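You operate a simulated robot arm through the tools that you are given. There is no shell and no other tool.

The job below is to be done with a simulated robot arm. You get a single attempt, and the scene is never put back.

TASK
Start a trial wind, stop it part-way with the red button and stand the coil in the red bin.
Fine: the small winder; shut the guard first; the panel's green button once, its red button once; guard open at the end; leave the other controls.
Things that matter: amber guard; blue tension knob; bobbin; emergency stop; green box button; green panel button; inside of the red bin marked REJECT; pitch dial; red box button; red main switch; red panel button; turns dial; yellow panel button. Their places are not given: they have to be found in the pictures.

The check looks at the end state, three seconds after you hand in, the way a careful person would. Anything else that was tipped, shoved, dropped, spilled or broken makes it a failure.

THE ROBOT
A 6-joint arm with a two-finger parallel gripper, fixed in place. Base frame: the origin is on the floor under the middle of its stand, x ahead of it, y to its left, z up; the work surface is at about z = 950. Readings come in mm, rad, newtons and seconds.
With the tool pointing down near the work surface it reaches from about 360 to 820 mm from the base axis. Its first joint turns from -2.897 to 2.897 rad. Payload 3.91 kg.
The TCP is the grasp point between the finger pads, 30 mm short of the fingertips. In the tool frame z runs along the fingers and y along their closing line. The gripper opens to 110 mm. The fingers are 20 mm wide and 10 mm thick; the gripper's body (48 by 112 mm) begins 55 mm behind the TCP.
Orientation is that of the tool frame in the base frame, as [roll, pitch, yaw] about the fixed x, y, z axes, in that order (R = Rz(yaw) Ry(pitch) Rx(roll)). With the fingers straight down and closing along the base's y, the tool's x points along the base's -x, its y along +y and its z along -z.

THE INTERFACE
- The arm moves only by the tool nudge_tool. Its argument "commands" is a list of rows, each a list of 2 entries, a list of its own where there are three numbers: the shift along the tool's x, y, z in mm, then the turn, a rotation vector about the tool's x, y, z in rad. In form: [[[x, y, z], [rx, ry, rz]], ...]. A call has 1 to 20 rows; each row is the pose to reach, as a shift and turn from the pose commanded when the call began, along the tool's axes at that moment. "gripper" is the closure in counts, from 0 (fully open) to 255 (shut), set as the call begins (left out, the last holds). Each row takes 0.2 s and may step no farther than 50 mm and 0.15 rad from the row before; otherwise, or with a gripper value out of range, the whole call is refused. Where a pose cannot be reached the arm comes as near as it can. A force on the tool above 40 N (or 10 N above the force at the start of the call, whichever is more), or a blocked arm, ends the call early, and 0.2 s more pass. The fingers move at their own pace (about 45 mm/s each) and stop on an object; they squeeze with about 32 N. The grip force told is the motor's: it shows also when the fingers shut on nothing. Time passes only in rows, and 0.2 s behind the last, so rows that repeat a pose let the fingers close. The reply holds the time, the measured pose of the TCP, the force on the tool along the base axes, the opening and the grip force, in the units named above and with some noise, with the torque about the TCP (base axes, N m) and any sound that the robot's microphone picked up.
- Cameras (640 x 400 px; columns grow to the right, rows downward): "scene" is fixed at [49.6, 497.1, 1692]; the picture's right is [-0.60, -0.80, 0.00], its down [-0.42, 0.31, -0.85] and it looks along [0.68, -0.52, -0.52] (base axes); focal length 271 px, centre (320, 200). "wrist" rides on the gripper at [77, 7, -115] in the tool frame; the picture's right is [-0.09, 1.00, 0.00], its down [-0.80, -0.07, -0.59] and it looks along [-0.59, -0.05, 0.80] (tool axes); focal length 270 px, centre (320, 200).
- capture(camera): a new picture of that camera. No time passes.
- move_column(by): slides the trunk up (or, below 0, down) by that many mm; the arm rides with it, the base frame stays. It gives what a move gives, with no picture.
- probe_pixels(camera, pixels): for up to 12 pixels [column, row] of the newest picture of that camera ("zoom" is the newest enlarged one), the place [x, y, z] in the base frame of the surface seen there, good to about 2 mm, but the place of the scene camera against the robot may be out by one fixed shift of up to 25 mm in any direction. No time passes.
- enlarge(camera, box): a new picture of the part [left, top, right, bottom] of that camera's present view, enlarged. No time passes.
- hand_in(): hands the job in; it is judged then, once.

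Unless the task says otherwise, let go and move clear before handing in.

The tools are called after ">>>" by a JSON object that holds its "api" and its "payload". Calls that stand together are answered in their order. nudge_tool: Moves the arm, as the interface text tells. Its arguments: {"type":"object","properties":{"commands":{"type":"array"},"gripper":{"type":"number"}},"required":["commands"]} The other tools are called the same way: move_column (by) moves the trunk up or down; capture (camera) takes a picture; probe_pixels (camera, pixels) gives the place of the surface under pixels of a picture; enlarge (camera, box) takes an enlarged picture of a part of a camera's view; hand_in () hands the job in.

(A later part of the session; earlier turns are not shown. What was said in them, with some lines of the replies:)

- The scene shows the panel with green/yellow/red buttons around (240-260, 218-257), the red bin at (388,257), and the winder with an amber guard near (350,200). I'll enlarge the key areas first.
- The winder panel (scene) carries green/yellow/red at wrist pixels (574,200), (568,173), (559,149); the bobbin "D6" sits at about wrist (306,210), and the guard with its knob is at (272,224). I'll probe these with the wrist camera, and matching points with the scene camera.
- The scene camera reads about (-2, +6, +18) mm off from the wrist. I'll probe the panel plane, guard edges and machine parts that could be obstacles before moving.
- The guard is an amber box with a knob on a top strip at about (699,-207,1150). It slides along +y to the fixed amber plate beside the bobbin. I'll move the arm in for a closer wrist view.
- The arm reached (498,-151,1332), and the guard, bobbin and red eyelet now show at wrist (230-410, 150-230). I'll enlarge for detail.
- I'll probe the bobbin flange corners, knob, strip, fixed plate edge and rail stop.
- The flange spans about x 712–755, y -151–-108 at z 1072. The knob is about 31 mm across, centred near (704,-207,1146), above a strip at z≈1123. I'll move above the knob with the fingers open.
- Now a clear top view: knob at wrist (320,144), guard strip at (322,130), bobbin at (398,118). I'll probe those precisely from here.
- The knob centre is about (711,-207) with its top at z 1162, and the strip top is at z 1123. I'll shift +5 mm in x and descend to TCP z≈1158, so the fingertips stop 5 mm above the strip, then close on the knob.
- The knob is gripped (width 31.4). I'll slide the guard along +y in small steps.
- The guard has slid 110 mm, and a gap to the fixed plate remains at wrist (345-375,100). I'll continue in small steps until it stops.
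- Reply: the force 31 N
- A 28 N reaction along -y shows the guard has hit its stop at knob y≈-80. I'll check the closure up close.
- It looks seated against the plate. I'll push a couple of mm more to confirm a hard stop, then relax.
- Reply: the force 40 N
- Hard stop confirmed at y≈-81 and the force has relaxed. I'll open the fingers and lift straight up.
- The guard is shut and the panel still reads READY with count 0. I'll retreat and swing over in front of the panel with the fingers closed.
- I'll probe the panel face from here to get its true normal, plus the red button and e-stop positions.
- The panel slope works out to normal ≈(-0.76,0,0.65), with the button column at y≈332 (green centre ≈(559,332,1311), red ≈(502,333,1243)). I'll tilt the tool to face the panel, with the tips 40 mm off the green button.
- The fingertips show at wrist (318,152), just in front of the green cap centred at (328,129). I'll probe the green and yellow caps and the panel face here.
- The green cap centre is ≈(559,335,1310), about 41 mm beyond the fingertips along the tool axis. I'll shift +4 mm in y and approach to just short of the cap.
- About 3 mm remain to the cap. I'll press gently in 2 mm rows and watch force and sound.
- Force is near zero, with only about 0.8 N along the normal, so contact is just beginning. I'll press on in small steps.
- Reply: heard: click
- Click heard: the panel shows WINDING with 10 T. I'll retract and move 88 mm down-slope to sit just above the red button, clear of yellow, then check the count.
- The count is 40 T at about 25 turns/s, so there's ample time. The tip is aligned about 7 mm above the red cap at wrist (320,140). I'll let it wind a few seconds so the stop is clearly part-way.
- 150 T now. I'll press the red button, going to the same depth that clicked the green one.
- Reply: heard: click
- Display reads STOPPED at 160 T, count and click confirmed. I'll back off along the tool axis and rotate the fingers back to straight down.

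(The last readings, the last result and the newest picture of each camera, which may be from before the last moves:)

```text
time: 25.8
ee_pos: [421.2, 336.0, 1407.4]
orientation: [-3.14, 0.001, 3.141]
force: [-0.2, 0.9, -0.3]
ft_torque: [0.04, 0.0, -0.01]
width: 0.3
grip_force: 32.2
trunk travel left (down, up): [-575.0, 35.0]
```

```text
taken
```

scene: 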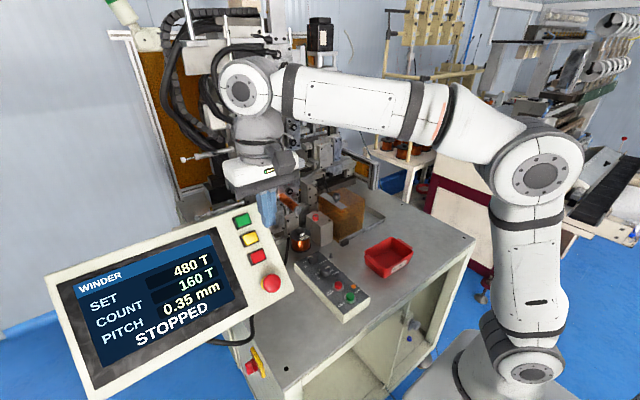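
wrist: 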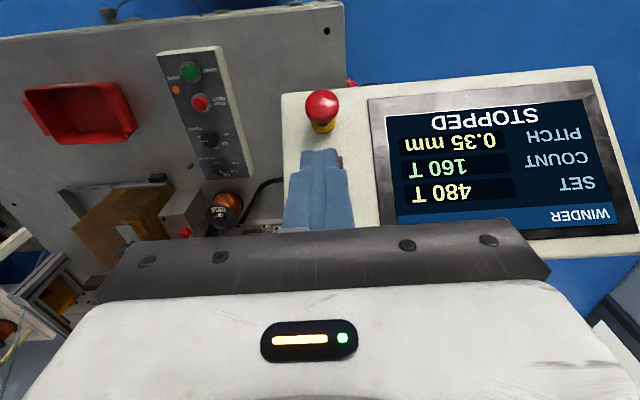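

Panel clear; now back over the guard knob (expected near (711,-81)) with the fingers partly open.

>>> {"api": "nudge_tool", "payload": {"commands": [[[0, -46, 0], [0, 0, 0]], [[0, -92, 0], [0, 0, 0]], [[0, -138, 0], [0, 0, 0]], [[0, -184, 0], [0, 0, 0]], [[0, -230, 0], [0, 0, 0]], [[0, -276, 0], [0, 0, 0]], [[0, -322, 0], [0, 0, 0]], [[0, -368, 0], [0, 0, 0]], [[0, -417, 0], [0, 0, 0]], [[-36, -417, 24], [0, 0, 0]], [[-72, -417, 48], [0, 0, 0]], [[-108, -417, 72], [0, 0, 0]], [[-144, -417, 96], [0, 0, 0]], [[-180, -417, 120], [0, 0, 0]], [[-216, -417, 144], [0, 0, 0]], [[-252, -417, 168], [0, 0, 0]], [[-288, -417, 190], [0, 0, 0]]], "gripper": 80}}

>>> {"api": "capture", "payload": {"camera": "wrist"}}

>>> {"api": "capture", "payload": {"camera": "scene"}}

```text
time: 29.4
ee_pos: [709.9, -83.6, 1214.2]
orientation: [-3.139, 0.002, -3.141]
force: [0.5, -0.2, -0.9]
ft_torque: [-0.01, 0.04, -0.03]
width: 75.5
grip_force: 0.0
trunk travel left (down, up): [-575.0, 35.0]
```

```text
taken
```

wrist: 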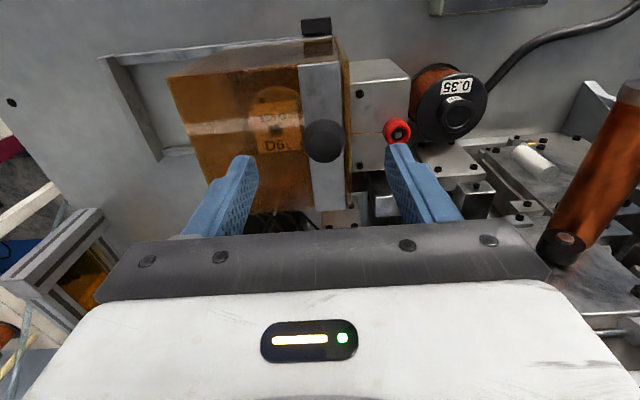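

```text
taken
```

scene: 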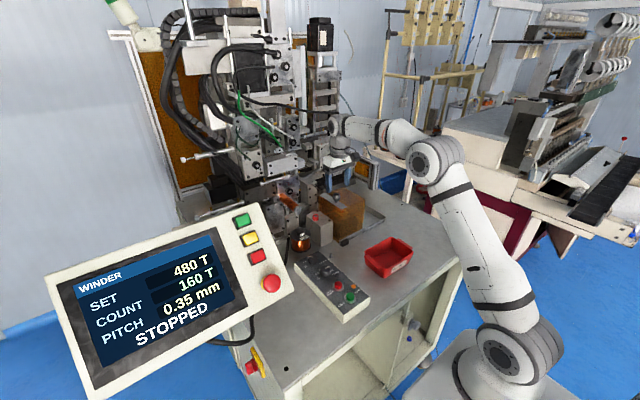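

The knob at wrist (324,141) lies between the fingers. I'll descend 54 mm and grip it.

>>> {"api": "nudge_tool", "payload": {"commands": [[[0, 2, 20], [0, 0, 0]], [[0, 2, 40], [0, 0, 0]], [[0, 2, 54], [0, 0, 0]], [[0, 2, 54], [0, 0, 0]]]}}

>>> {"api": "nudge_tool", "payload": {"commands": [[[0, 0, 0], [0, 0, 0]], [[0, 0, 0], [0, 0, 0]], [[0, 0, 0], [0, 0, 0]], [[0, 0, 0], [0, 0, 0]]], "gripper": 255}}

```text
time: 30.4
ee_pos: [707.4, -80.2, 1163.9]
orientation: [-3.141, 0.004, 3.141]
force: [0.2, 0.8, -0.2]
ft_torque: [0.03, -0.03, 0.05]
width: 75.5
grip_force: 0.1
trunk travel left (down, up): [-575.0, 35.0]
```

```text
time: 31.4
ee_pos: [707.8, -81.6, 1163.4]
orientation: [-3.139, 0.002, 3.141]
force: [-0.4, 0.5, 0.5]
ft_torque: [-0.01, 0.01, -0.02]
width: 31.3
grip_force: 44.7
trunk travel left (down, up): [-575.0, 35.0]
```

Gripped at 31.3 mm. I'll slide the guard back open by 126 mm.

>>> {"api": "nudge_tool", "payload": {"commands": [[[0, -6, 0], [0, 0, 0]], [[0, -16, 0], [0, 0, 0]], [[0, -28, 0], [0, 0, 0]], [[0, -40, 0], [0, 0, 0]], [[0, -52, 0], [0, 0, 0]], [[0, -64, 0], [0, 0, 0]], [[0, -76, 0], [0, 0, 0]], [[0, -88, 0], [0, 0, 0]], [[0, -100, 0], [0, 0, 0]], [[0, -110, 0], [0, 0, 0]], [[0, -118, 0], [0, 0, 0]], [[0, -123, 0], [0, 0, 0]], [[0, -126, 0], [0, 0, 0]]]}}

>>> {"api": "capture", "payload": {"camera": "wrist"}}

>>> {"api": "capture", "payload": {"camera": "scene"}}

```text
time: 34.2
ee_pos: [707.9, -207.2, 1163.4]
orientation: [3.141, 0.002, -3.141]
force: [-9.0, 0.9, -11.9]
ft_torque: [0.02, 0.71, 0.09]
width: 31.4
grip_force: 45.2
trunk travel left (down, up): [-575.0, 35.0]
```

```text
taken
```

wrist: 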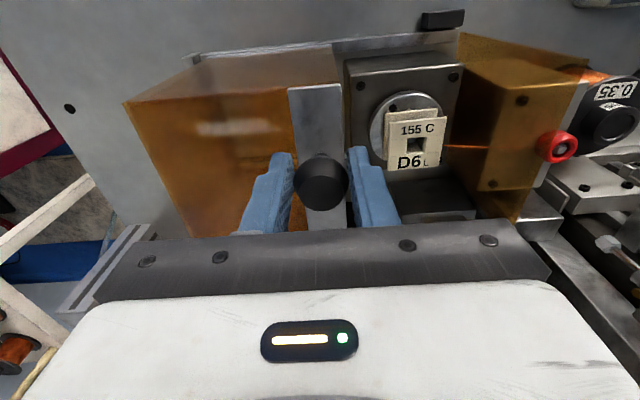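

```text
taken
```

scene: 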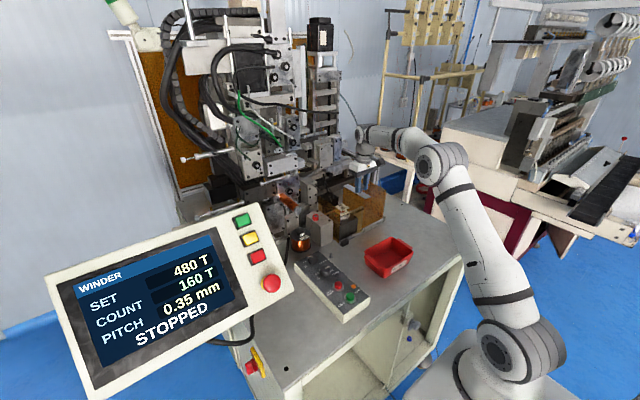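

The guard is back open and the bobbin now reads "155 C / D6", turned 180° and square to the axes. I'll release the knob, rise and move back to inspect the bobbin and wire.

>>> {"api": "nudge_tool", "payload": {"commands": [[[0, 0, 0], [0, 0, 0]], [[0, 0, 0], [0, 0, 0]], [[0, 0, 0], [0, 0, 0]]], "gripper": 80}}

>>> {"api": "nudge_tool", "payload": {"commands": [[[0, 0, -30], [0, 0, 0]], [[0, 0, -60], [0, 0, 0]], [[0, 35, -60], [0, 0, 0]], [[0, 77, -60], [0, 0, 0]]]}}

>>> {"api": "capture", "payload": {"camera": "wrist"}}

>>> {"api": "enlarge", "payload": {"camera": "wrist", "box": [240, 60, 432, 180]}}

>>> {"api": "capture", "payload": {"camera": "scene"}}

>>> {"api": "enlarge", "payload": {"camera": "scene", "box": [300, 180, 380, 230]}}

```text
time: 35.0
ee_pos: [708.5, -206.9, 1165.0]
orientation: [-3.139, 0.006, 3.141]
force: [-0.5, 0.1, 0.0]
ft_torque: [0.0, 0.0, -0.01]
width: 75.4
grip_force: 0.0
trunk travel left (down, up): [-575.0, 35.0]
```

```text
time: 36.0
ee_pos: [708.9, -128.8, 1223.4]
orientation: [-3.141, 0.003, 3.14]
force: [0.6, 0.6, -0.6]
ft_torque: [0.02, 0.01, 0.0]
width: 75.6
grip_force: 0.1
trunk travel left (down, up): [-575.0, 35.0]
```

```text
taken
```

wrist: 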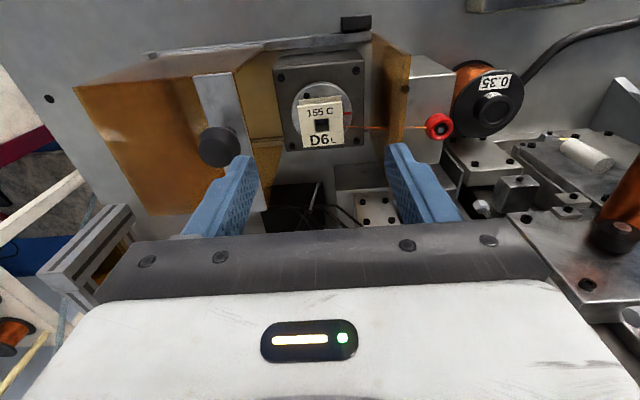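

```text
3.33 times, centred on (336, 120) of wrist
```

zoom: 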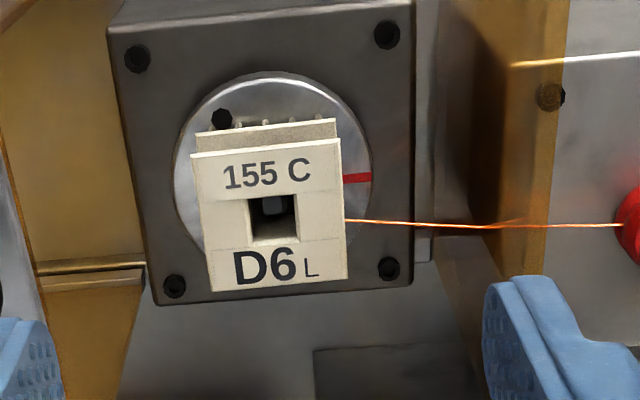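

```text
taken
```

scene: 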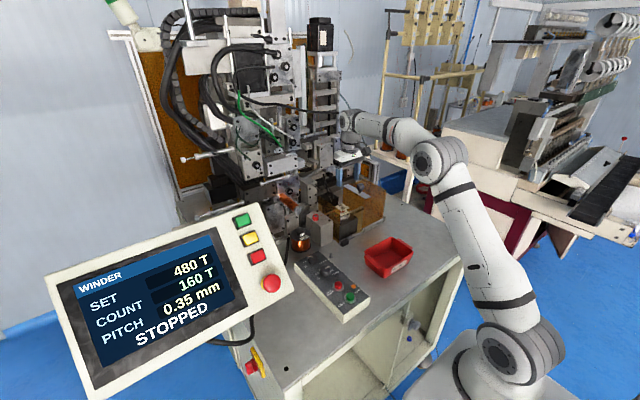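

```text
8.00 times, centred on (340, 205) of scene
```

zoom: 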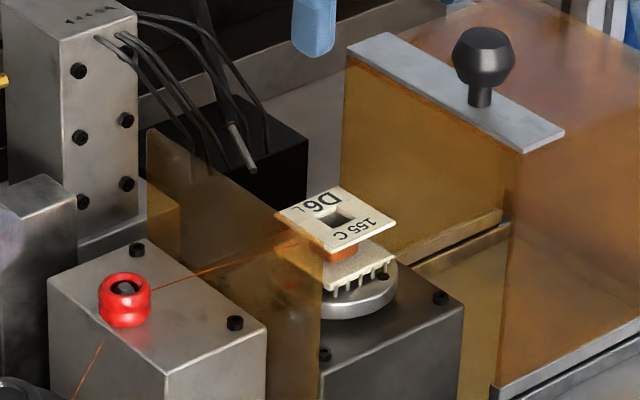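

The winding is on the bobbin (copper visible). The flange is square to the axes and the wire still runs to the red eyelet. I'll probe the bobbin's flange, lower flange and chuck precisely.

>>> {"api": "enlarge", "payload": {"camera": "wrist", "box": [280, 70, 376, 160]}}

>>> {"api": "probe_pixels", "payload": {"camera": "wrist", "pixels": [[300, 109], [336, 106], [338, 141], [305, 144], [301, 102], [339, 98], [310, 84], [335, 90], [348, 115], [296, 117], [320, 99], [343, 122]]}}

```text
4.44 times, centred on (328, 115) of wrist
```

zoom: 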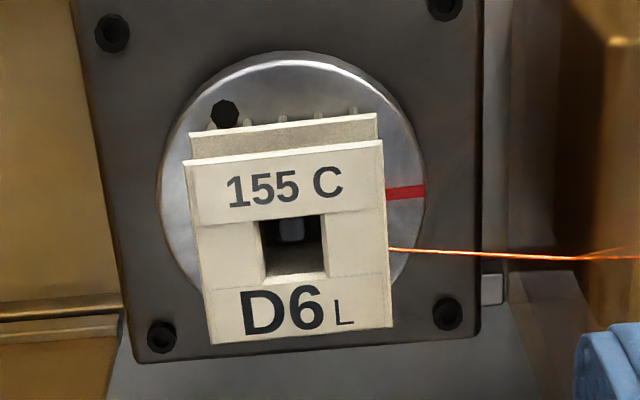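

```text
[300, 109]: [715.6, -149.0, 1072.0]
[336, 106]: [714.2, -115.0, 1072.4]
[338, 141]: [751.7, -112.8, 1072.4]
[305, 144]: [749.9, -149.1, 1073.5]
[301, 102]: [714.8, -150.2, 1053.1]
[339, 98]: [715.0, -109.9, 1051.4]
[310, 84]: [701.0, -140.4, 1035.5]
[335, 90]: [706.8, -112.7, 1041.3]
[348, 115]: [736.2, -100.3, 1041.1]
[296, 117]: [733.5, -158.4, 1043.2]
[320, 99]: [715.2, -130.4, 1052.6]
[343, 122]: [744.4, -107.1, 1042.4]
```

The bobbin is about 43×43 mm, centred ≈(733.5,-130): flange top 1072, lower flange ~1052, chuck top 1043. The wire leaves on the +y side and the knob crowds the -y side, so I'd rather grip along x. I'll check clearance behind it (x>755) and the bin's dimensions.

>>> {"api": "probe_pixels", "payload": {"camera": "wrist", "pixels": [[296, 195], [310, 205], [352, 175], [330, 215], [375, 210], [345, 200], [300, 165], [340, 155], [360, 160], [270, 185]]}}

>>> {"api": "enlarge", "payload": {"camera": "scene", "box": [308, 180, 364, 215]}}

>>> {"api": "enlarge", "payload": {"camera": "scene", "box": [348, 225, 428, 290]}}

>>> {"api": "probe_pixels", "payload": {"camera": "zoom", "pixels": [[130, 200], [260, 60], [500, 120], [330, 300], [320, 160], [340, 200], [270, 170], [380, 190], [300, 130], [400, 130], [200, 200], [450, 150]]}}

```text
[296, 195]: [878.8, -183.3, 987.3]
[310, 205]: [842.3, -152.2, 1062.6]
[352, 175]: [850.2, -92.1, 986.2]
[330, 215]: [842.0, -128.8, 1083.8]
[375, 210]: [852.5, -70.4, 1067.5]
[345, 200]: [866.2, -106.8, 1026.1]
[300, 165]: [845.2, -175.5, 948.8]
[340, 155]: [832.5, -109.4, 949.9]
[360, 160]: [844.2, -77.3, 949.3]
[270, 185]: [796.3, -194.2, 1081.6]
```

```text
11.43 times, centred on (336, 198) of scene
```

zoom: 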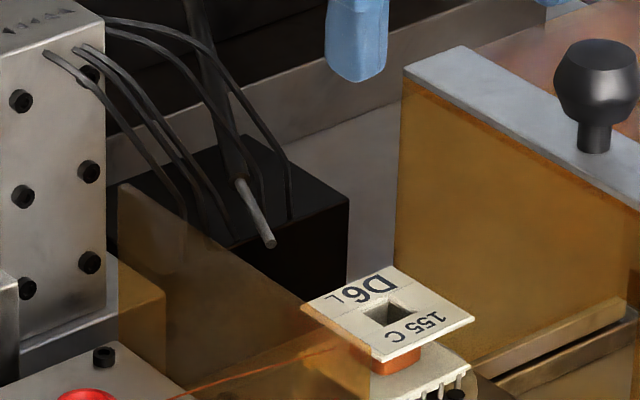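

```text
6.15 times, centred on (388, 258) of scene
```

zoom: 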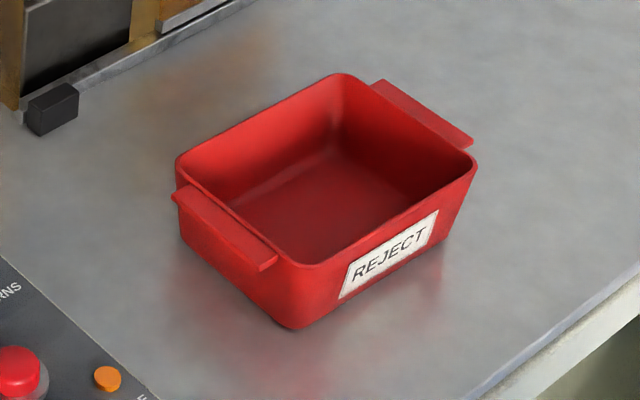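

```text
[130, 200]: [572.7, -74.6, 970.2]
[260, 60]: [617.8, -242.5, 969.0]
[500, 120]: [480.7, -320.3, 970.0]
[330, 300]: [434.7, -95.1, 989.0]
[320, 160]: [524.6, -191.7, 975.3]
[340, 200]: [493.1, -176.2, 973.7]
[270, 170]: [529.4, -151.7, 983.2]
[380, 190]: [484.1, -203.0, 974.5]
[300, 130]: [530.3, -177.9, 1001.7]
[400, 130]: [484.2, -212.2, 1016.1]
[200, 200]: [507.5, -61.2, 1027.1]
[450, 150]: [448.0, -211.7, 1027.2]
```

The nearest thing behind is at x≈842, clear of a gripper body that would reach x≈790. I'll check the cables there before rotating.

>>> {"api": "probe_pixels", "payload": {"camera": "scene", "pixels": [[327, 189], [325, 183], [323, 183], [330, 191], [333, 197], [331, 200], [316, 186], [311, 184], [335, 184]]}}

>>> {"api": "probe_pixels", "payload": {"camera": "wrist", "pixels": [[437, 127], [400, 60], [398, 110], [217, 146], [228, 100], [390, 150]]}}

```text
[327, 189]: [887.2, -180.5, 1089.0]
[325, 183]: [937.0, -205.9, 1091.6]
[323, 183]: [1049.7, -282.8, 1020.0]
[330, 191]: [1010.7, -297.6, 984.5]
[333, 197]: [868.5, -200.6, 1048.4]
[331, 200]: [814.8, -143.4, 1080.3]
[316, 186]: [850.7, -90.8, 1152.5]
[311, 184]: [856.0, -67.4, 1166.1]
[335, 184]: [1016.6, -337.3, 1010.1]
```

```text
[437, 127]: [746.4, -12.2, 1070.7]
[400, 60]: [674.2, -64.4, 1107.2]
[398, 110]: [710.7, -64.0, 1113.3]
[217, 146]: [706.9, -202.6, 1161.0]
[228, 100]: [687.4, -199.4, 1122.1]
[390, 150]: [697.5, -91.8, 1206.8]
```

Everything behind is at x≥815, so it's clear. I'll rotate the gripper +90° about its axis (camera toward +y) above the bobbin centre.

>>> {"api": "nudge_tool", "payload": {"commands": [[[0, 0, 0], [0, 0, 0.1428]], [[-3, 0, 0], [0, 0, 0.2856]], [[-6, 0, 0], [0, 0, 0.4284]], [[-9, 0, 0], [0, 0, 0.5712]], [[-12, -1, 0], [0, 0, 0.714]], [[-15, -1, 0], [0, 0, 0.8568]], [[-18, -1, 0], [0, 0, 0.9996]], [[-20, -1, 0], [0, 0, 1.1424]], [[-22, -1, 0], [0, 0, 1.2852]], [[-24, -1, 0], [0, 0, 1.428]], [[-25, -1, 0], [0, 0, 1.5708]]], "gripper": 70}}

>>> {"api": "capture", "payload": {"camera": "wrist"}}

>>> {"api": "capture", "payload": {"camera": "scene"}}

```text
time: 38.4
ee_pos: [734.0, -131.9, 1223.3]
orientation: [3.136, 0.002, 1.568]
force: [-0.8, -0.1, 0.3]
ft_torque: [-0.02, -0.02, 0.03]
width: 79.8
grip_force: 0.0
trunk travel left (down, up): [-575.0, 35.0]
```

```text
taken
```

wrist: 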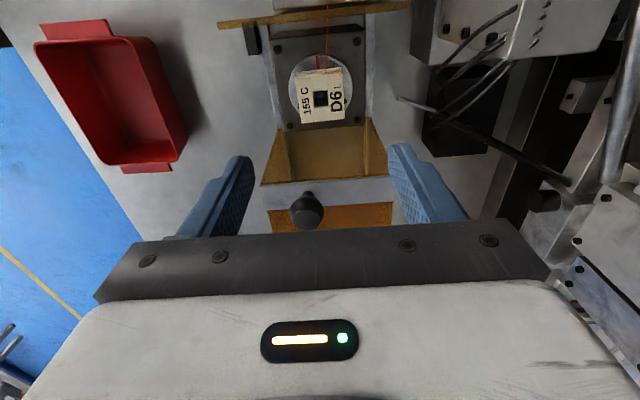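

```text
taken
```

scene: 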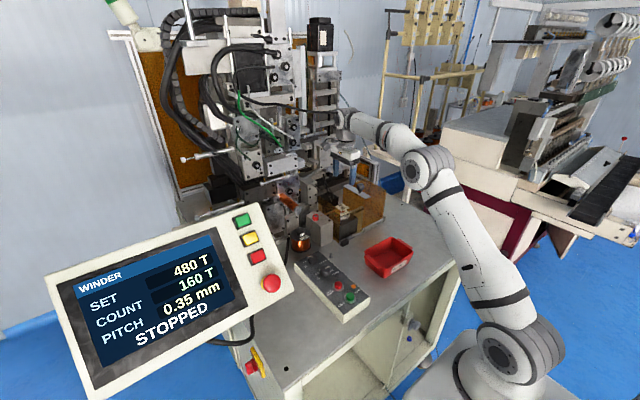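

Rotated cleanly. Now image right is +x, and the bobbin shows at (321,95). I'll refine its extents from this angle.

>>> {"api": "enlarge", "payload": {"camera": "wrist", "box": [272, 40, 368, 150]}}

>>> {"api": "probe_pixels", "payload": {"camera": "wrist", "pixels": [[300, 75], [340, 72], [342, 118], [302, 121], [298, 100], [344, 95], [346, 95], [297, 100], [321, 70], [305, 66], [347, 80], [320, 128]]}}

```text
3.64 times, centred on (320, 95) of wrist
```

zoom: 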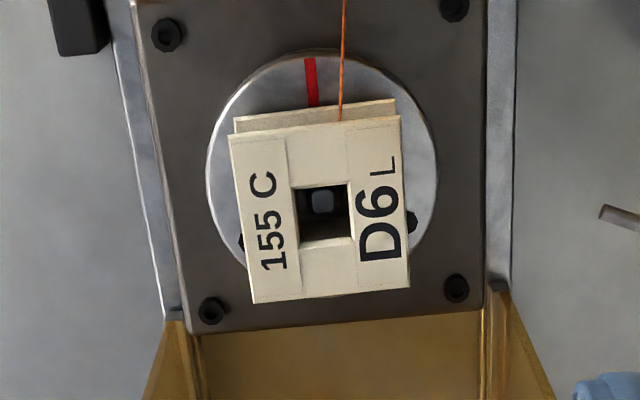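

```text
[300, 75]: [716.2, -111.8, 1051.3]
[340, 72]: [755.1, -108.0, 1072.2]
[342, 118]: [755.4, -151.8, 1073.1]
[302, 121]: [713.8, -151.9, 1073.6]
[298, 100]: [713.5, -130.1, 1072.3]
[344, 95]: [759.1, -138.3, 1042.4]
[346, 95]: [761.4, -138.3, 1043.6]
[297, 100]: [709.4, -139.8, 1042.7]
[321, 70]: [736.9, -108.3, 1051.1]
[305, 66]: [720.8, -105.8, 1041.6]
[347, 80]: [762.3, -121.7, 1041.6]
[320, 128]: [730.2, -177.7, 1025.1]
```

The flange spans x 712.5–756.5 and y -152–-107.5, so the centre is (734.5,-130). I'll descend in two stages, first to TCP z≈1115.

>>> {"api": "nudge_tool", "payload": {"commands": [[[1.5, 0.5, 36], [0, 0, 0]], [[1.5, 0.5, 72], [0, 0, 0]], [[1.5, 0.5, 106], [0, 0, 0]]]}}

>>> {"api": "capture", "payload": {"camera": "wrist"}}

>>> {"api": "capture", "payload": {"camera": "scene"}}

>>> {"api": "enlarge", "payload": {"camera": "scene", "box": [300, 170, 396, 230]}}

```text
time: 39.2
ee_pos: [734.3, -129.4, 1116.6]
orientation: [3.137, 0.001, 1.572]
force: [-0.1, 0.1, -0.6]
ft_torque: [-0.02, -0.01, 0.02]
width: 80.0
grip_force: 0.1
trunk travel left (down, up): [-575.0, 35.0]
```

```text
taken
```

wrist: 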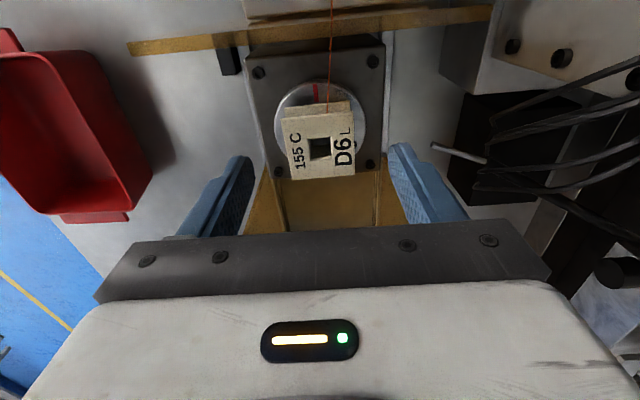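

```text
taken
```

scene: 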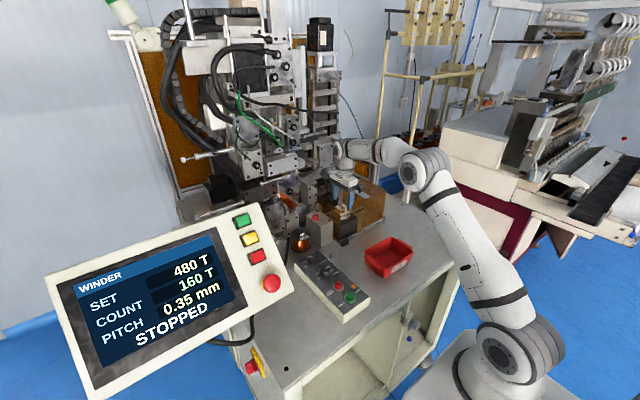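

```text
6.67 times, centred on (348, 200) of scene
```

zoom: 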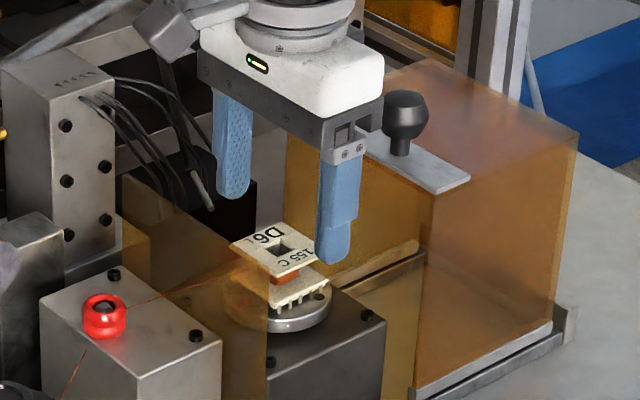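

Fingers straddle the bobbin along x with clear space all round. I'll descend the last 38 mm and then close.

>>> {"api": "nudge_tool", "payload": {"commands": [[[0, 0.3, 15], [0, 0, 0]], [[0, 0.3, 28], [0, 0, 0]], [[0, 0.3, 35], [0, 0, 0]], [[0, 0.3, 38.5], [0, 0, 0]], [[0, 0.3, 38.5], [0, 0, 0]]]}}

>>> {"api": "capture", "payload": {"camera": "scene"}}

>>> {"api": "enlarge", "payload": {"camera": "scene", "box": [312, 185, 376, 225]}}

```text
time: 40.4
ee_pos: [733.4, -130.2, 1080.2]
orientation: [3.136, 0.001, 1.57]
force: [0.5, -0.3, 0.1]
ft_torque: [-0.01, 0.01, 0.03]
width: 79.8
grip_force: 0.1
trunk travel left (down, up): [-575.0, 35.0]
```

```text
taken
```

scene: 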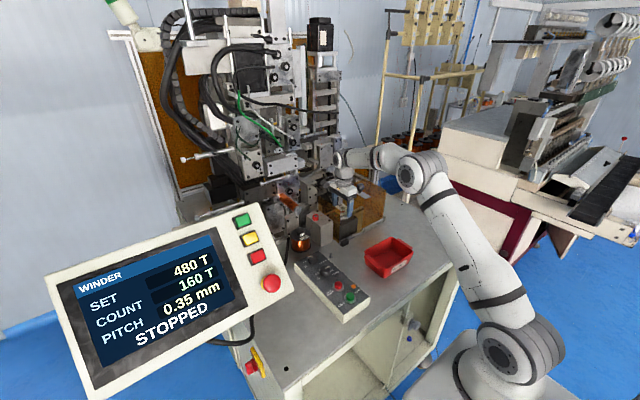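

```text
10.00 times, centred on (344, 205) of scene
```

zoom: 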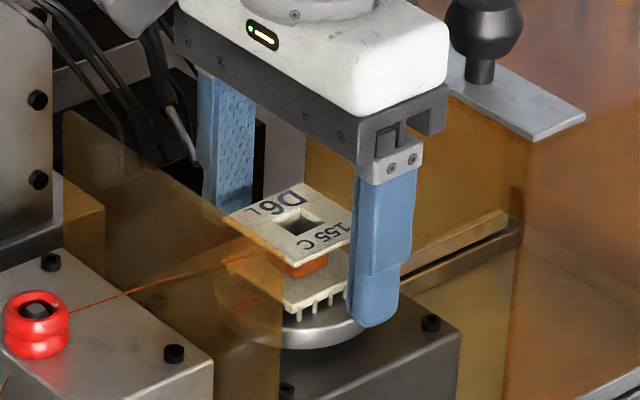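

Tips are at about z 1050, above the chuck (1043). I'll lower 2 mm more and close.

>>> {"api": "nudge_tool", "payload": {"commands": [[[0, 0, 2], [0, 0, 0]], [[0, 0, 2], [0, 0, 0]], [[0, 0, 2], [0, 0, 0]], [[0, 0, 2], [0, 0, 0]], [[0, 0, 2], [0, 0, 0]]], "gripper": 255}}

>>> {"api": "capture", "payload": {"camera": "scene"}}

>>> {"api": "enlarge", "payload": {"camera": "scene", "box": [312, 185, 376, 225]}}

>>> {"api": "capture", "payload": {"camera": "wrist"}}

```text
time: 41.6
ee_pos: [734.6, -129.0, 1077.0]
orientation: [3.136, 0.002, 1.571]
force: [-1.3, 0.5, -0.5]
ft_torque: [-0.03, 0.02, -0.03]
width: 42.7
grip_force: 31.9
trunk travel left (down, up): [-575.0, 35.0]
```

```text
taken
```

scene: 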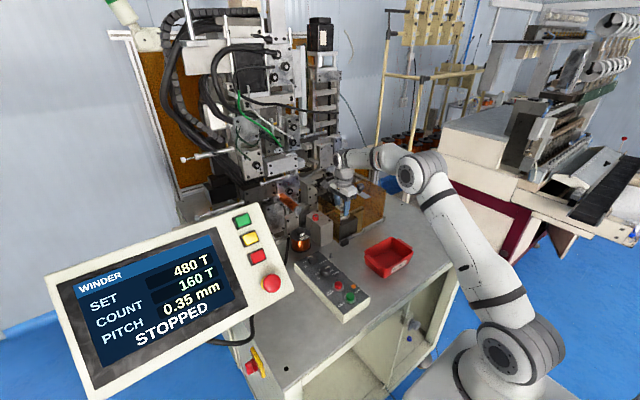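

```text
10.00 times, centred on (344, 205) of scene
```

zoom: 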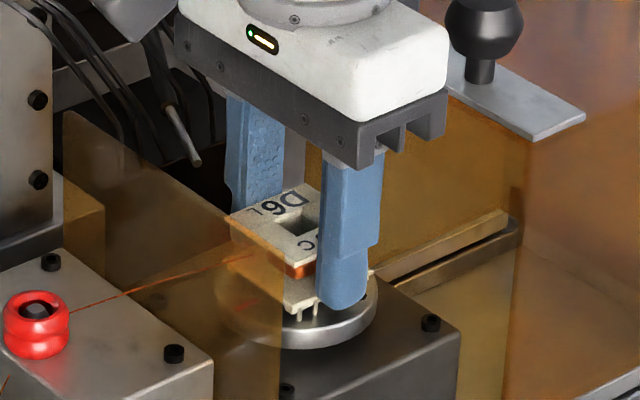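

```text
taken
```

wrist: 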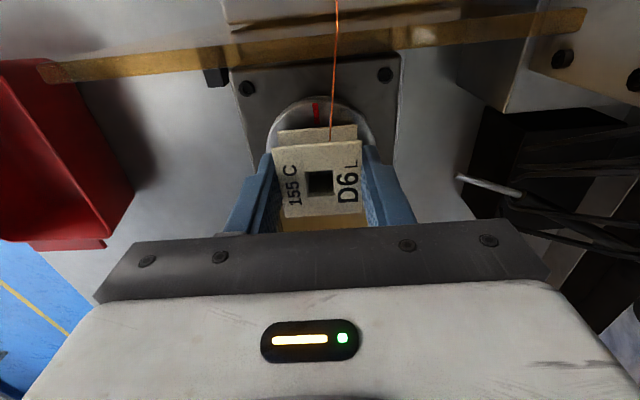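

Gripped at 42.7 mm with the wire untouched on the +y side. I'll lift straight up slowly.

>>> {"api": "nudge_tool", "payload": {"commands": [[[0, 0, -4], [0, 0, 0]], [[0, 0, -9], [0, 0, 0]], [[0, 0, -15], [0, 0, 0]], [[0, 0, -22], [0, 0, 0]], [[0, 0, -30], [0, 0, 0]], [[0, 0, -40], [0, 0, 0]]]}}

>>> {"api": "capture", "payload": {"camera": "wrist"}}

>>> {"api": "capture", "payload": {"camera": "scene"}}

>>> {"api": "enlarge", "payload": {"camera": "scene", "box": [312, 175, 376, 225]}}

```text
time: 43.0
ee_pos: [734.8, -128.5, 1115.9]
orientation: [3.136, 0.001, 1.571]
force: [-0.1, 0.2, 0.3]
ft_torque: [0.0, 0.0, 0.0]
width: 42.8
grip_force: 31.5
trunk travel left (down, up): [-575.0, 35.0]
```

```text
taken
```

wrist: 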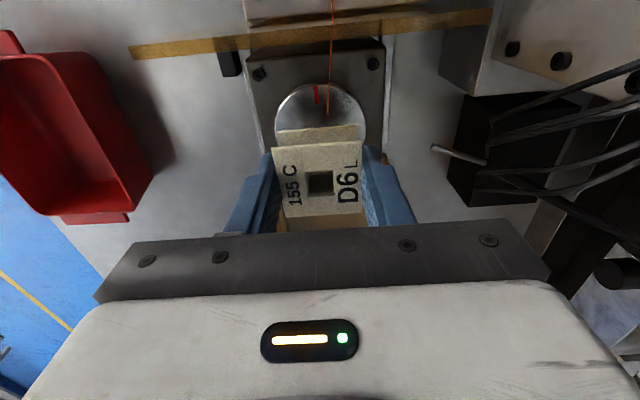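

```text
taken
```

scene: 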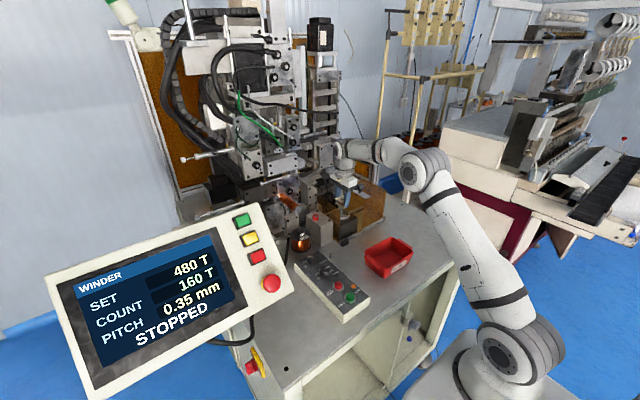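

```text
8.00 times, centred on (344, 200) of scene
```

zoom: 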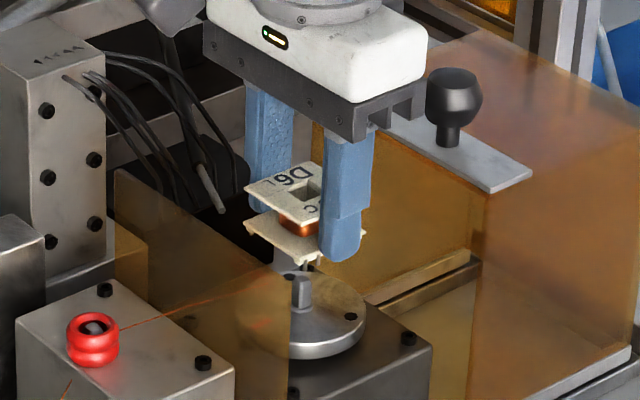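

The bobbin is off the mandrel and the wire has parted, left behind at the spindle. I'll lift clear, retreat toward the bin and rotate back by -90°.

>>> {"api": "nudge_tool", "payload": {"commands": [[[0, 0, -37], [0, 0, 0]], [[0, 0, -74], [0, 0, 0]], [[0, 0, -110], [0, 0, 0]], [[-1, -25, -110], [0, 0, -0.1428]], [[-2, -50, -110], [0, 0, -0.2856]], [[-3, -76, -110], [0, 0, -0.4284]], [[-5, -102, -110], [0, 0, -0.5712]], [[-7, -127, -110], [0, 0, -0.714]], [[-9, -153, -110], [0, 0, -0.8568]], [[-10, -178, -110], [0, 0, -0.9996]], [[-11, -204, -110], [0, 0, -1.1424]], [[-12, -229, -110], [0, 0, -1.2852]], [[-13, -255, -110], [0, 0, -1.428]], [[-13, -280, -110], [0, 0, -1.5708]]]}}

>>> {"api": "capture", "payload": {"camera": "wrist"}}

>>> {"api": "capture", "payload": {"camera": "scene"}}

```text
time: 46.0
ee_pos: [453.5, -141.6, 1228.0]
orientation: [-3.14, 0.005, -3.138]
force: [0.2, 0.8, 0.2]
ft_torque: [-0.01, -0.02, -0.03]
width: 42.7
grip_force: 31.3
trunk travel left (down, up): [-575.0, 35.0]
```

```text
taken
```

wrist: 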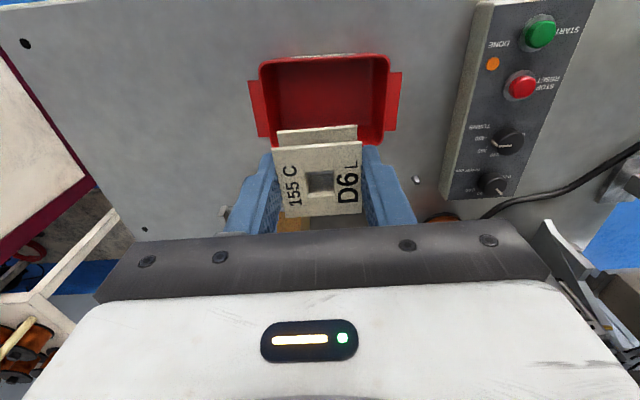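

```text
taken
```

scene: 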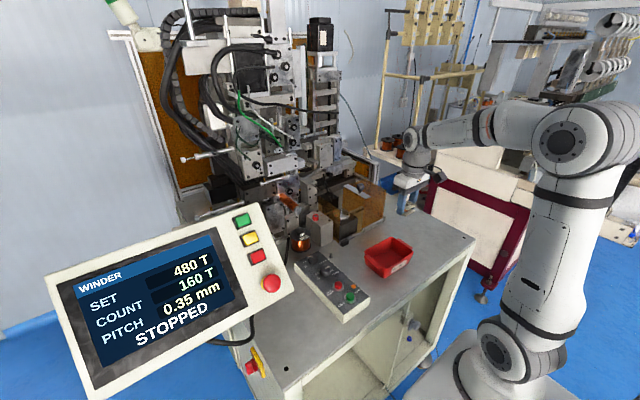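

The bin is visible at wrist (250-402, 55-150), partly behind the held coil. I'll enlarge and probe its rim and floor.

>>> {"api": "enlarge", "payload": {"camera": "wrist", "box": [236, 44, 412, 154]}}

>>> {"api": "probe_pixels", "payload": {"camera": "wrist", "pixels": [[260, 75], [263, 105], [266, 135], [388, 65], [388, 100], [386, 135], [300, 62], [350, 58], [320, 58], [290, 100], [325, 90], [370, 95]]}}

>>> {"api": "probe_pixels", "payload": {"camera": "wrist", "pixels": [[272, 130], [275, 110], [280, 75], [375, 75], [378, 110], [370, 125], [325, 115], [325, 70], [270, 147], [378, 143], [257, 110], [396, 100]]}}

```text
3.64 times, centred on (324, 99) of wrist
```

zoom: 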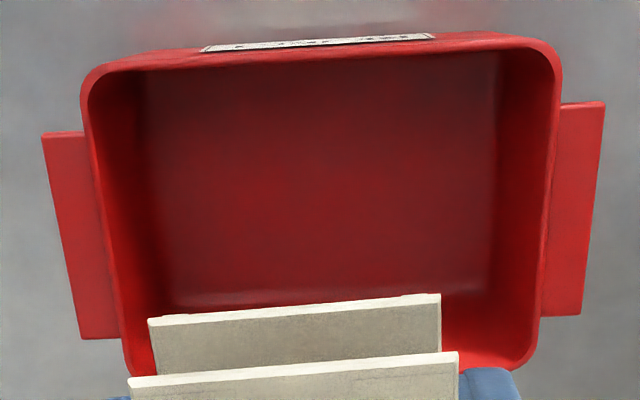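

```text
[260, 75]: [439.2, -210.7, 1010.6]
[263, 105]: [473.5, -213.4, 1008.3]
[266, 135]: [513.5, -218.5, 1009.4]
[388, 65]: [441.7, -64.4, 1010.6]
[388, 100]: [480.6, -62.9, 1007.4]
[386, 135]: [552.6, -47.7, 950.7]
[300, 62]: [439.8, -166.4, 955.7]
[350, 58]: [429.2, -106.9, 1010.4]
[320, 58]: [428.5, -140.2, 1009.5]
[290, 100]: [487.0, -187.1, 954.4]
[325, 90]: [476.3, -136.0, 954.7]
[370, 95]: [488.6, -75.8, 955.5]
```

```text
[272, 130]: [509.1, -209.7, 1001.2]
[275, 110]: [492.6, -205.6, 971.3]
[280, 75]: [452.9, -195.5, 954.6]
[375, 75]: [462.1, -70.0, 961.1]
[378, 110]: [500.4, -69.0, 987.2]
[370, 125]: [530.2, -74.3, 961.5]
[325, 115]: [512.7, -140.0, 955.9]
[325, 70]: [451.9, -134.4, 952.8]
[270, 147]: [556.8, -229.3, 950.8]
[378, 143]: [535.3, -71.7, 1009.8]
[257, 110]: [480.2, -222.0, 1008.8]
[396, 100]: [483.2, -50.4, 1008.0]
```

The bin floor is z≈955 (x 442–528, y -200–-75) with the rim at z≈1009, so the floor centre is ≈(485,-138). I'll go above it and down to just over the rim.

>>> {"api": "nudge_tool", "payload": {"commands": [[[-31.5, 3.6, 20], [0, 0, 0]], [[-31.5, 3.6, 55], [0, 0, 0]], [[-31.5, 3.6, 90], [0, 0, 0]], [[-31.5, 3.6, 125], [0, 0, 0]], [[-31.5, 3.6, 150], [0, 0, 0]]]}}

>>> {"api": "capture", "payload": {"camera": "wrist"}}

>>> {"api": "capture", "payload": {"camera": "scene"}}

>>> {"api": "enlarge", "payload": {"camera": "scene", "box": [340, 200, 436, 290]}}

```text
time: 47.2
ee_pos: [487.2, -138.6, 1076.2]
orientation: [-3.14, 0.005, 3.141]
force: [-0.4, -0.9, -0.9]
ft_torque: [-0.03, 0.03, 0.01]
width: 42.7
grip_force: 32.2
trunk travel left (down, up): [-575.0, 35.0]
```

```text
taken
```

wrist: 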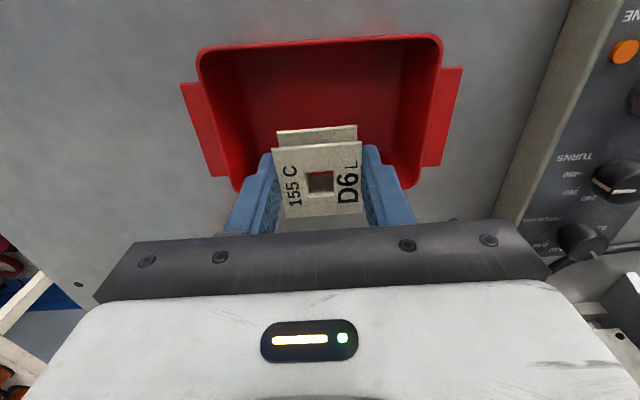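

```text
taken
```

scene: 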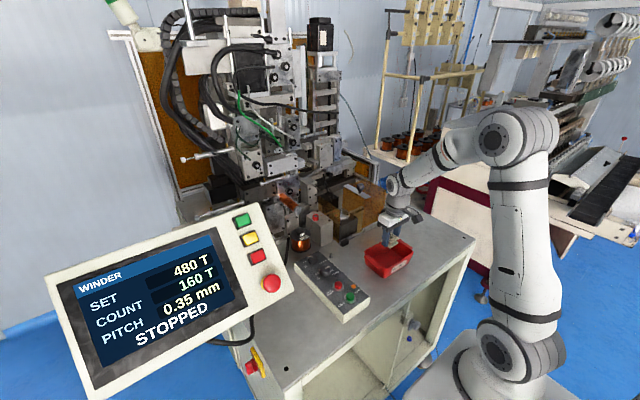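

```text
4.44 times, centred on (388, 245) of scene
```

zoom: 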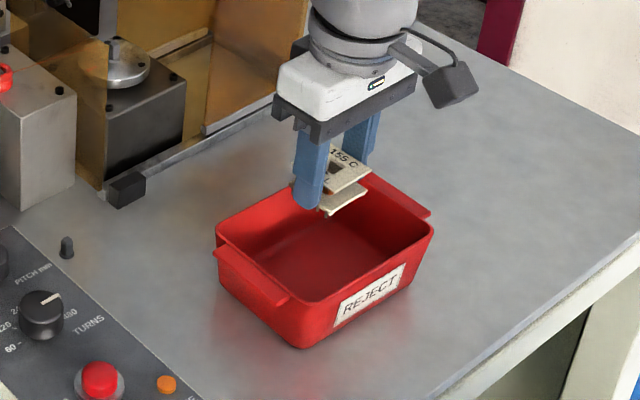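

The coil is centred above the bin. I'll lower it inside to about 10 mm above the floor, then creep down.

>>> {"api": "nudge_tool", "payload": {"commands": [[[2, 0, 20], [0, 0, 0]], [[2, 0, 42], [0, 0, 0]], [[2, 0, 62], [0, 0, 0]], [[2, 0, 76], [0, 0, 0]], [[2, 0, 76], [0, 0, 0]]]}}

>>> {"api": "nudge_tool", "payload": {"commands": [[[0, 0, 3], [0, 0, 0]], [[0, 0, 5], [0, 0, 0]], [[0, 0, 7], [0, 0, 0]], [[0, 0, 8], [0, 0, 0]], [[0, 0, 8], [0, 0, 0]]]}}

>>> {"api": "capture", "payload": {"camera": "wrist"}}

>>> {"api": "enlarge", "payload": {"camera": "scene", "box": [340, 200, 436, 290]}}

```text
time: 48.4
ee_pos: [484.3, -138.2, 1001.2]
orientation: [-3.14, 0.004, 3.142]
force: [0.6, 0.3, -0.3]
ft_torque: [0.0, -0.02, -0.02]
width: 42.7
grip_force: 32.5
trunk travel left (down, up): [-575.0, 35.0]
```

```text
time: 49.6
ee_pos: [485.5, -138.9, 991.7]
orientation: [-3.14, 0.004, -3.141]
force: [-0.3, 0.3, 0.0]
ft_torque: [0.0, -0.01, -0.02]
width: 42.7
grip_force: 31.8
trunk travel left (down, up): [-575.0, 35.0]
```

```text
taken
```

wrist: 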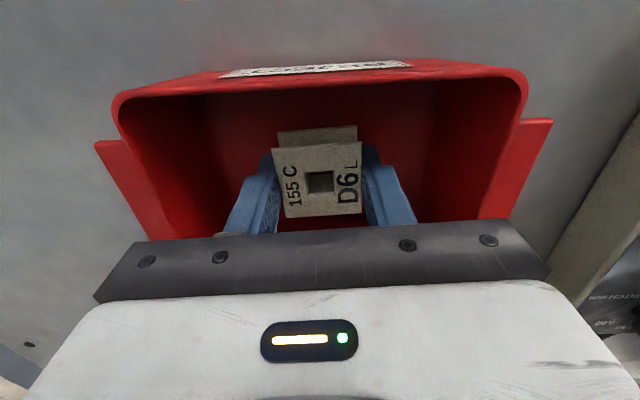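

```text
4.44 times, centred on (388, 245) of scene
```

zoom: 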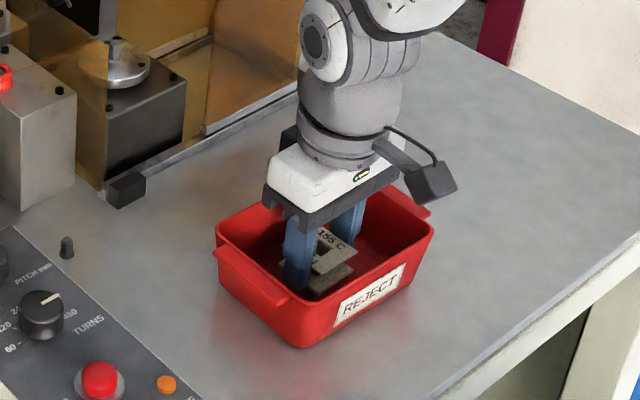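

No contact yet at z 991.7. I'll creep down 1 mm at a time.

>>> {"api": "nudge_tool", "payload": {"commands": [[[0, 0, 1], [0, 0, 0]], [[0, 0, 2], [0, 0, 0]], [[0, 0, 2], [0, 0, 0]]]}}

```text
time: 50.4
ee_pos: [484.7, -138.8, 990.9]
orientation: [-3.139, 0.005, 3.141]
force: [-0.9, -0.3, 0.5]
ft_torque: [0.01, 0.03, -0.02]
width: 42.7
grip_force: 32.4
trunk travel left (down, up): [-575.0, 35.0]
```

>>> {"api": "nudge_tool", "payload": {"commands": [[[0, 0, 1], [0, 0, 0]], [[0, 0, 2], [0, 0, 0]], [[0, 0, 2], [0, 0, 0]]]}}

```text
time: 51.2
ee_pos: [483.7, -138.9, 989.2]
orientation: [-3.139, 0.005, -3.141]
force: [0.8, -0.3, 3.9]
ft_torque: [0.05, 0.04, 0.03]
width: 42.9
grip_force: 32.5
trunk travel left (down, up): [-575.0, 35.0]
```

An upward force of 3.9 N at z≈989 shows the coil is resting on the bin floor. I'll open the fingers modestly to about 70 mm.

>>> {"api": "nudge_tool", "payload": {"commands": [[[0, 0, 0], [0, 0, 0]], [[0, 0, 0], [0, 0, 0]], [[0, 0, 0], [0, 0, 0]], [[0, 0, 0], [0, 0, 0]]], "gripper": 95}}

>>> {"api": "capture", "payload": {"camera": "wrist"}}

```text
time: 52.2
ee_pos: [483.7, -139.0, 988.1]
orientation: [-3.141, 0.004, -3.142]
force: [-1.2, 0.8, 0.3]
ft_torque: [-0.01, 0.04, 0.01]
width: 68.8
grip_force: 0.0
trunk travel left (down, up): [-575.0, 35.0]
```

```text
taken
```

wrist: 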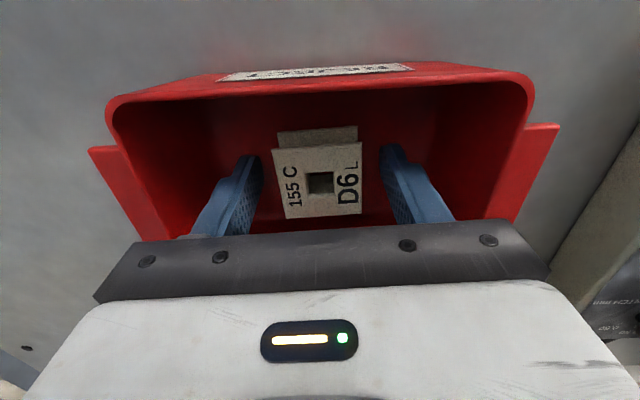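

The fingers are clear of the coil on both sides and it stands upright. I'll lift straight out and up.

>>> {"api": "nudge_tool", "payload": {"commands": [[[0, 0, -15], [0, 0, 0]], [[0, 0, -40], [0, 0, 0]], [[0, 0, -80], [0, 0, 0]], [[0, 0, -125], [0, 0, 0]], [[0, 0, -170], [0, 0, 0]], [[15, 0, -215], [0, 0, 0]], [[45, 0, -250], [0, 0, 0]]]}}

>>> {"api": "capture", "payload": {"camera": "wrist"}}

>>> {"api": "capture", "payload": {"camera": "scene"}}

>>> {"api": "enlarge", "payload": {"camera": "scene", "box": [340, 210, 436, 290]}}

>>> {"api": "enlarge", "payload": {"camera": "scene", "box": [290, 170, 418, 250]}}

```text
time: 53.8
ee_pos: [436.9, -139.6, 1241.6]
orientation: [-3.138, 0.006, 3.141]
force: [-0.3, 0.0, -0.7]
ft_torque: [-0.03, -0.03, -0.01]
width: 69.2
grip_force: 0.1
trunk travel left (down, up): [-575.0, 35.0]
```

```text
taken
```

wrist: 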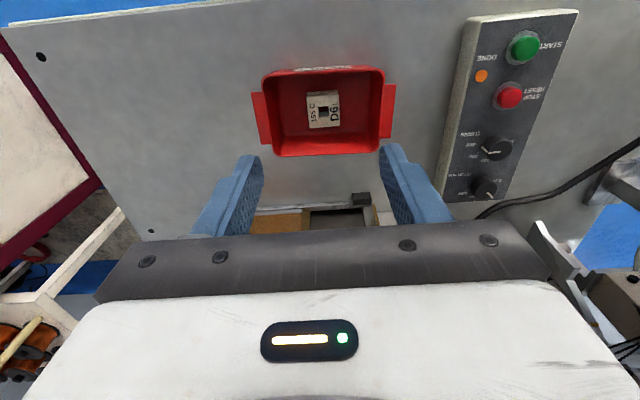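

```text
taken
```

scene: 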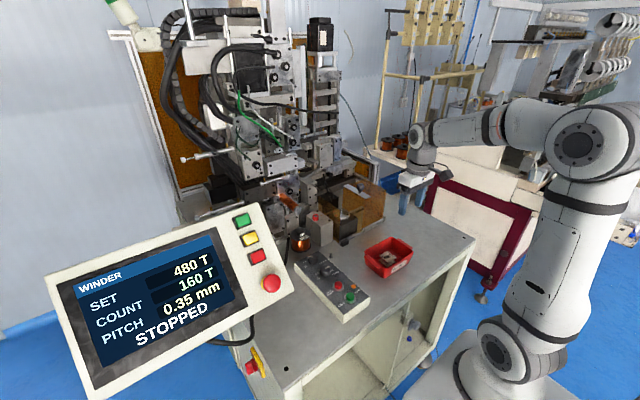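

```text
5.00 times, centred on (388, 250) of scene
```

zoom: 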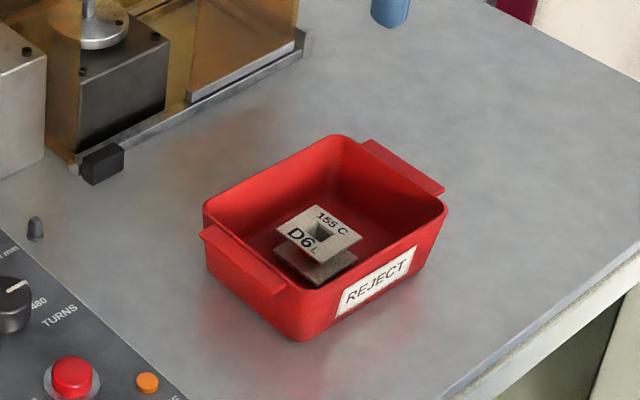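

```text
5.00 times, centred on (354, 210) of scene
```

zoom: 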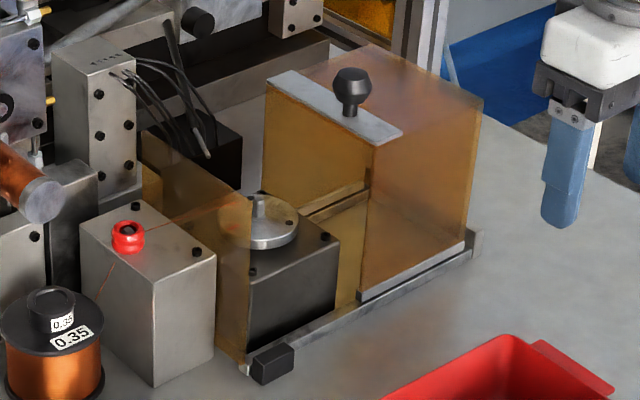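

The coil stands in the REJECT bin at scene (388,257), the guard is back at its original open position, and the panel reads STOPPED 160 T. I'll do one quick level check of the coil before handing in.

>>> {"api": "enlarge", "payload": {"camera": "wrist", "box": [240, 55, 410, 165]}}

>>> {"api": "probe_pixels", "payload": {"camera": "wrist", "pixels": [[310, 98], [337, 95], [338, 124], [312, 126], [290, 110], [360, 110]]}}

>>> {"api": "enlarge", "payload": {"camera": "scene", "box": [40, 200, 300, 390]}}

```text
3.64 times, centred on (325, 110) of wrist
```

zoom: 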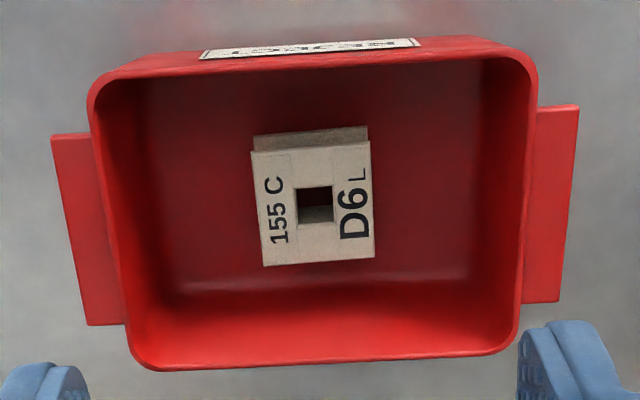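

```text
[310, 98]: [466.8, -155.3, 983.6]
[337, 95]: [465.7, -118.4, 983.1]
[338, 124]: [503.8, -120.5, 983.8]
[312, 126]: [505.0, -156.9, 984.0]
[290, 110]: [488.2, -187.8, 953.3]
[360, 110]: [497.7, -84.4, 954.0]
```

```text
2.11 times, centred on (170, 295) of scene
```

zoom: 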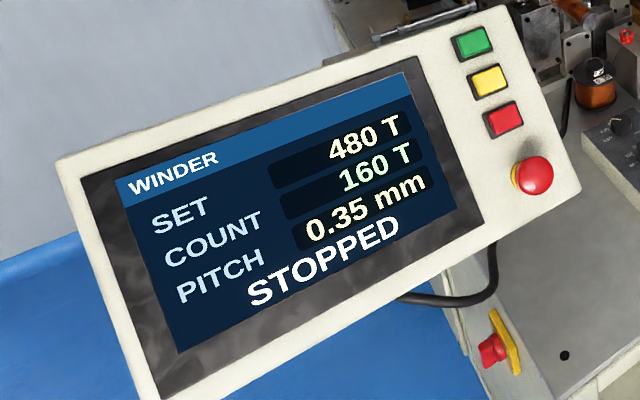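

The coil's top flange is level (all four corners at z≈983–984) and it stands mid-bin. The panel shows STOPPED at 160 of 480 T, the guard is open, and the arm is clear, so I'm handing in.

>>> {"api": "hand_in", "payload": {}}

```text
The job is handed in.
```

The trial wind was started, stopped part-way at 160 of 480 turns, and the coil now stands upright in the red REJECT bin. I've handed the job in but have no verdict back yet.

- **Guard:** I shut it before starting and slid it back to its original open position afterwards.
- **Panel buttons:** I pressed green once and red once, each with a click heard. The panel now reads STOPPED.
- **Coil:** I lifted it straight off the spindle and set it near the middle of the bin. Its top measures level at all four corners.
- **Wire:** It parted from the coil when I lifted it and stays running from the red eyelet to the spindle. I didn't touch it.
- **Other controls:** I left the box buttons, dials, tension knob, yellow button, emergency stop and main switch alone. I saw nothing tipped, shoved or dropped in the last pictures, and the arm is clear of the work.
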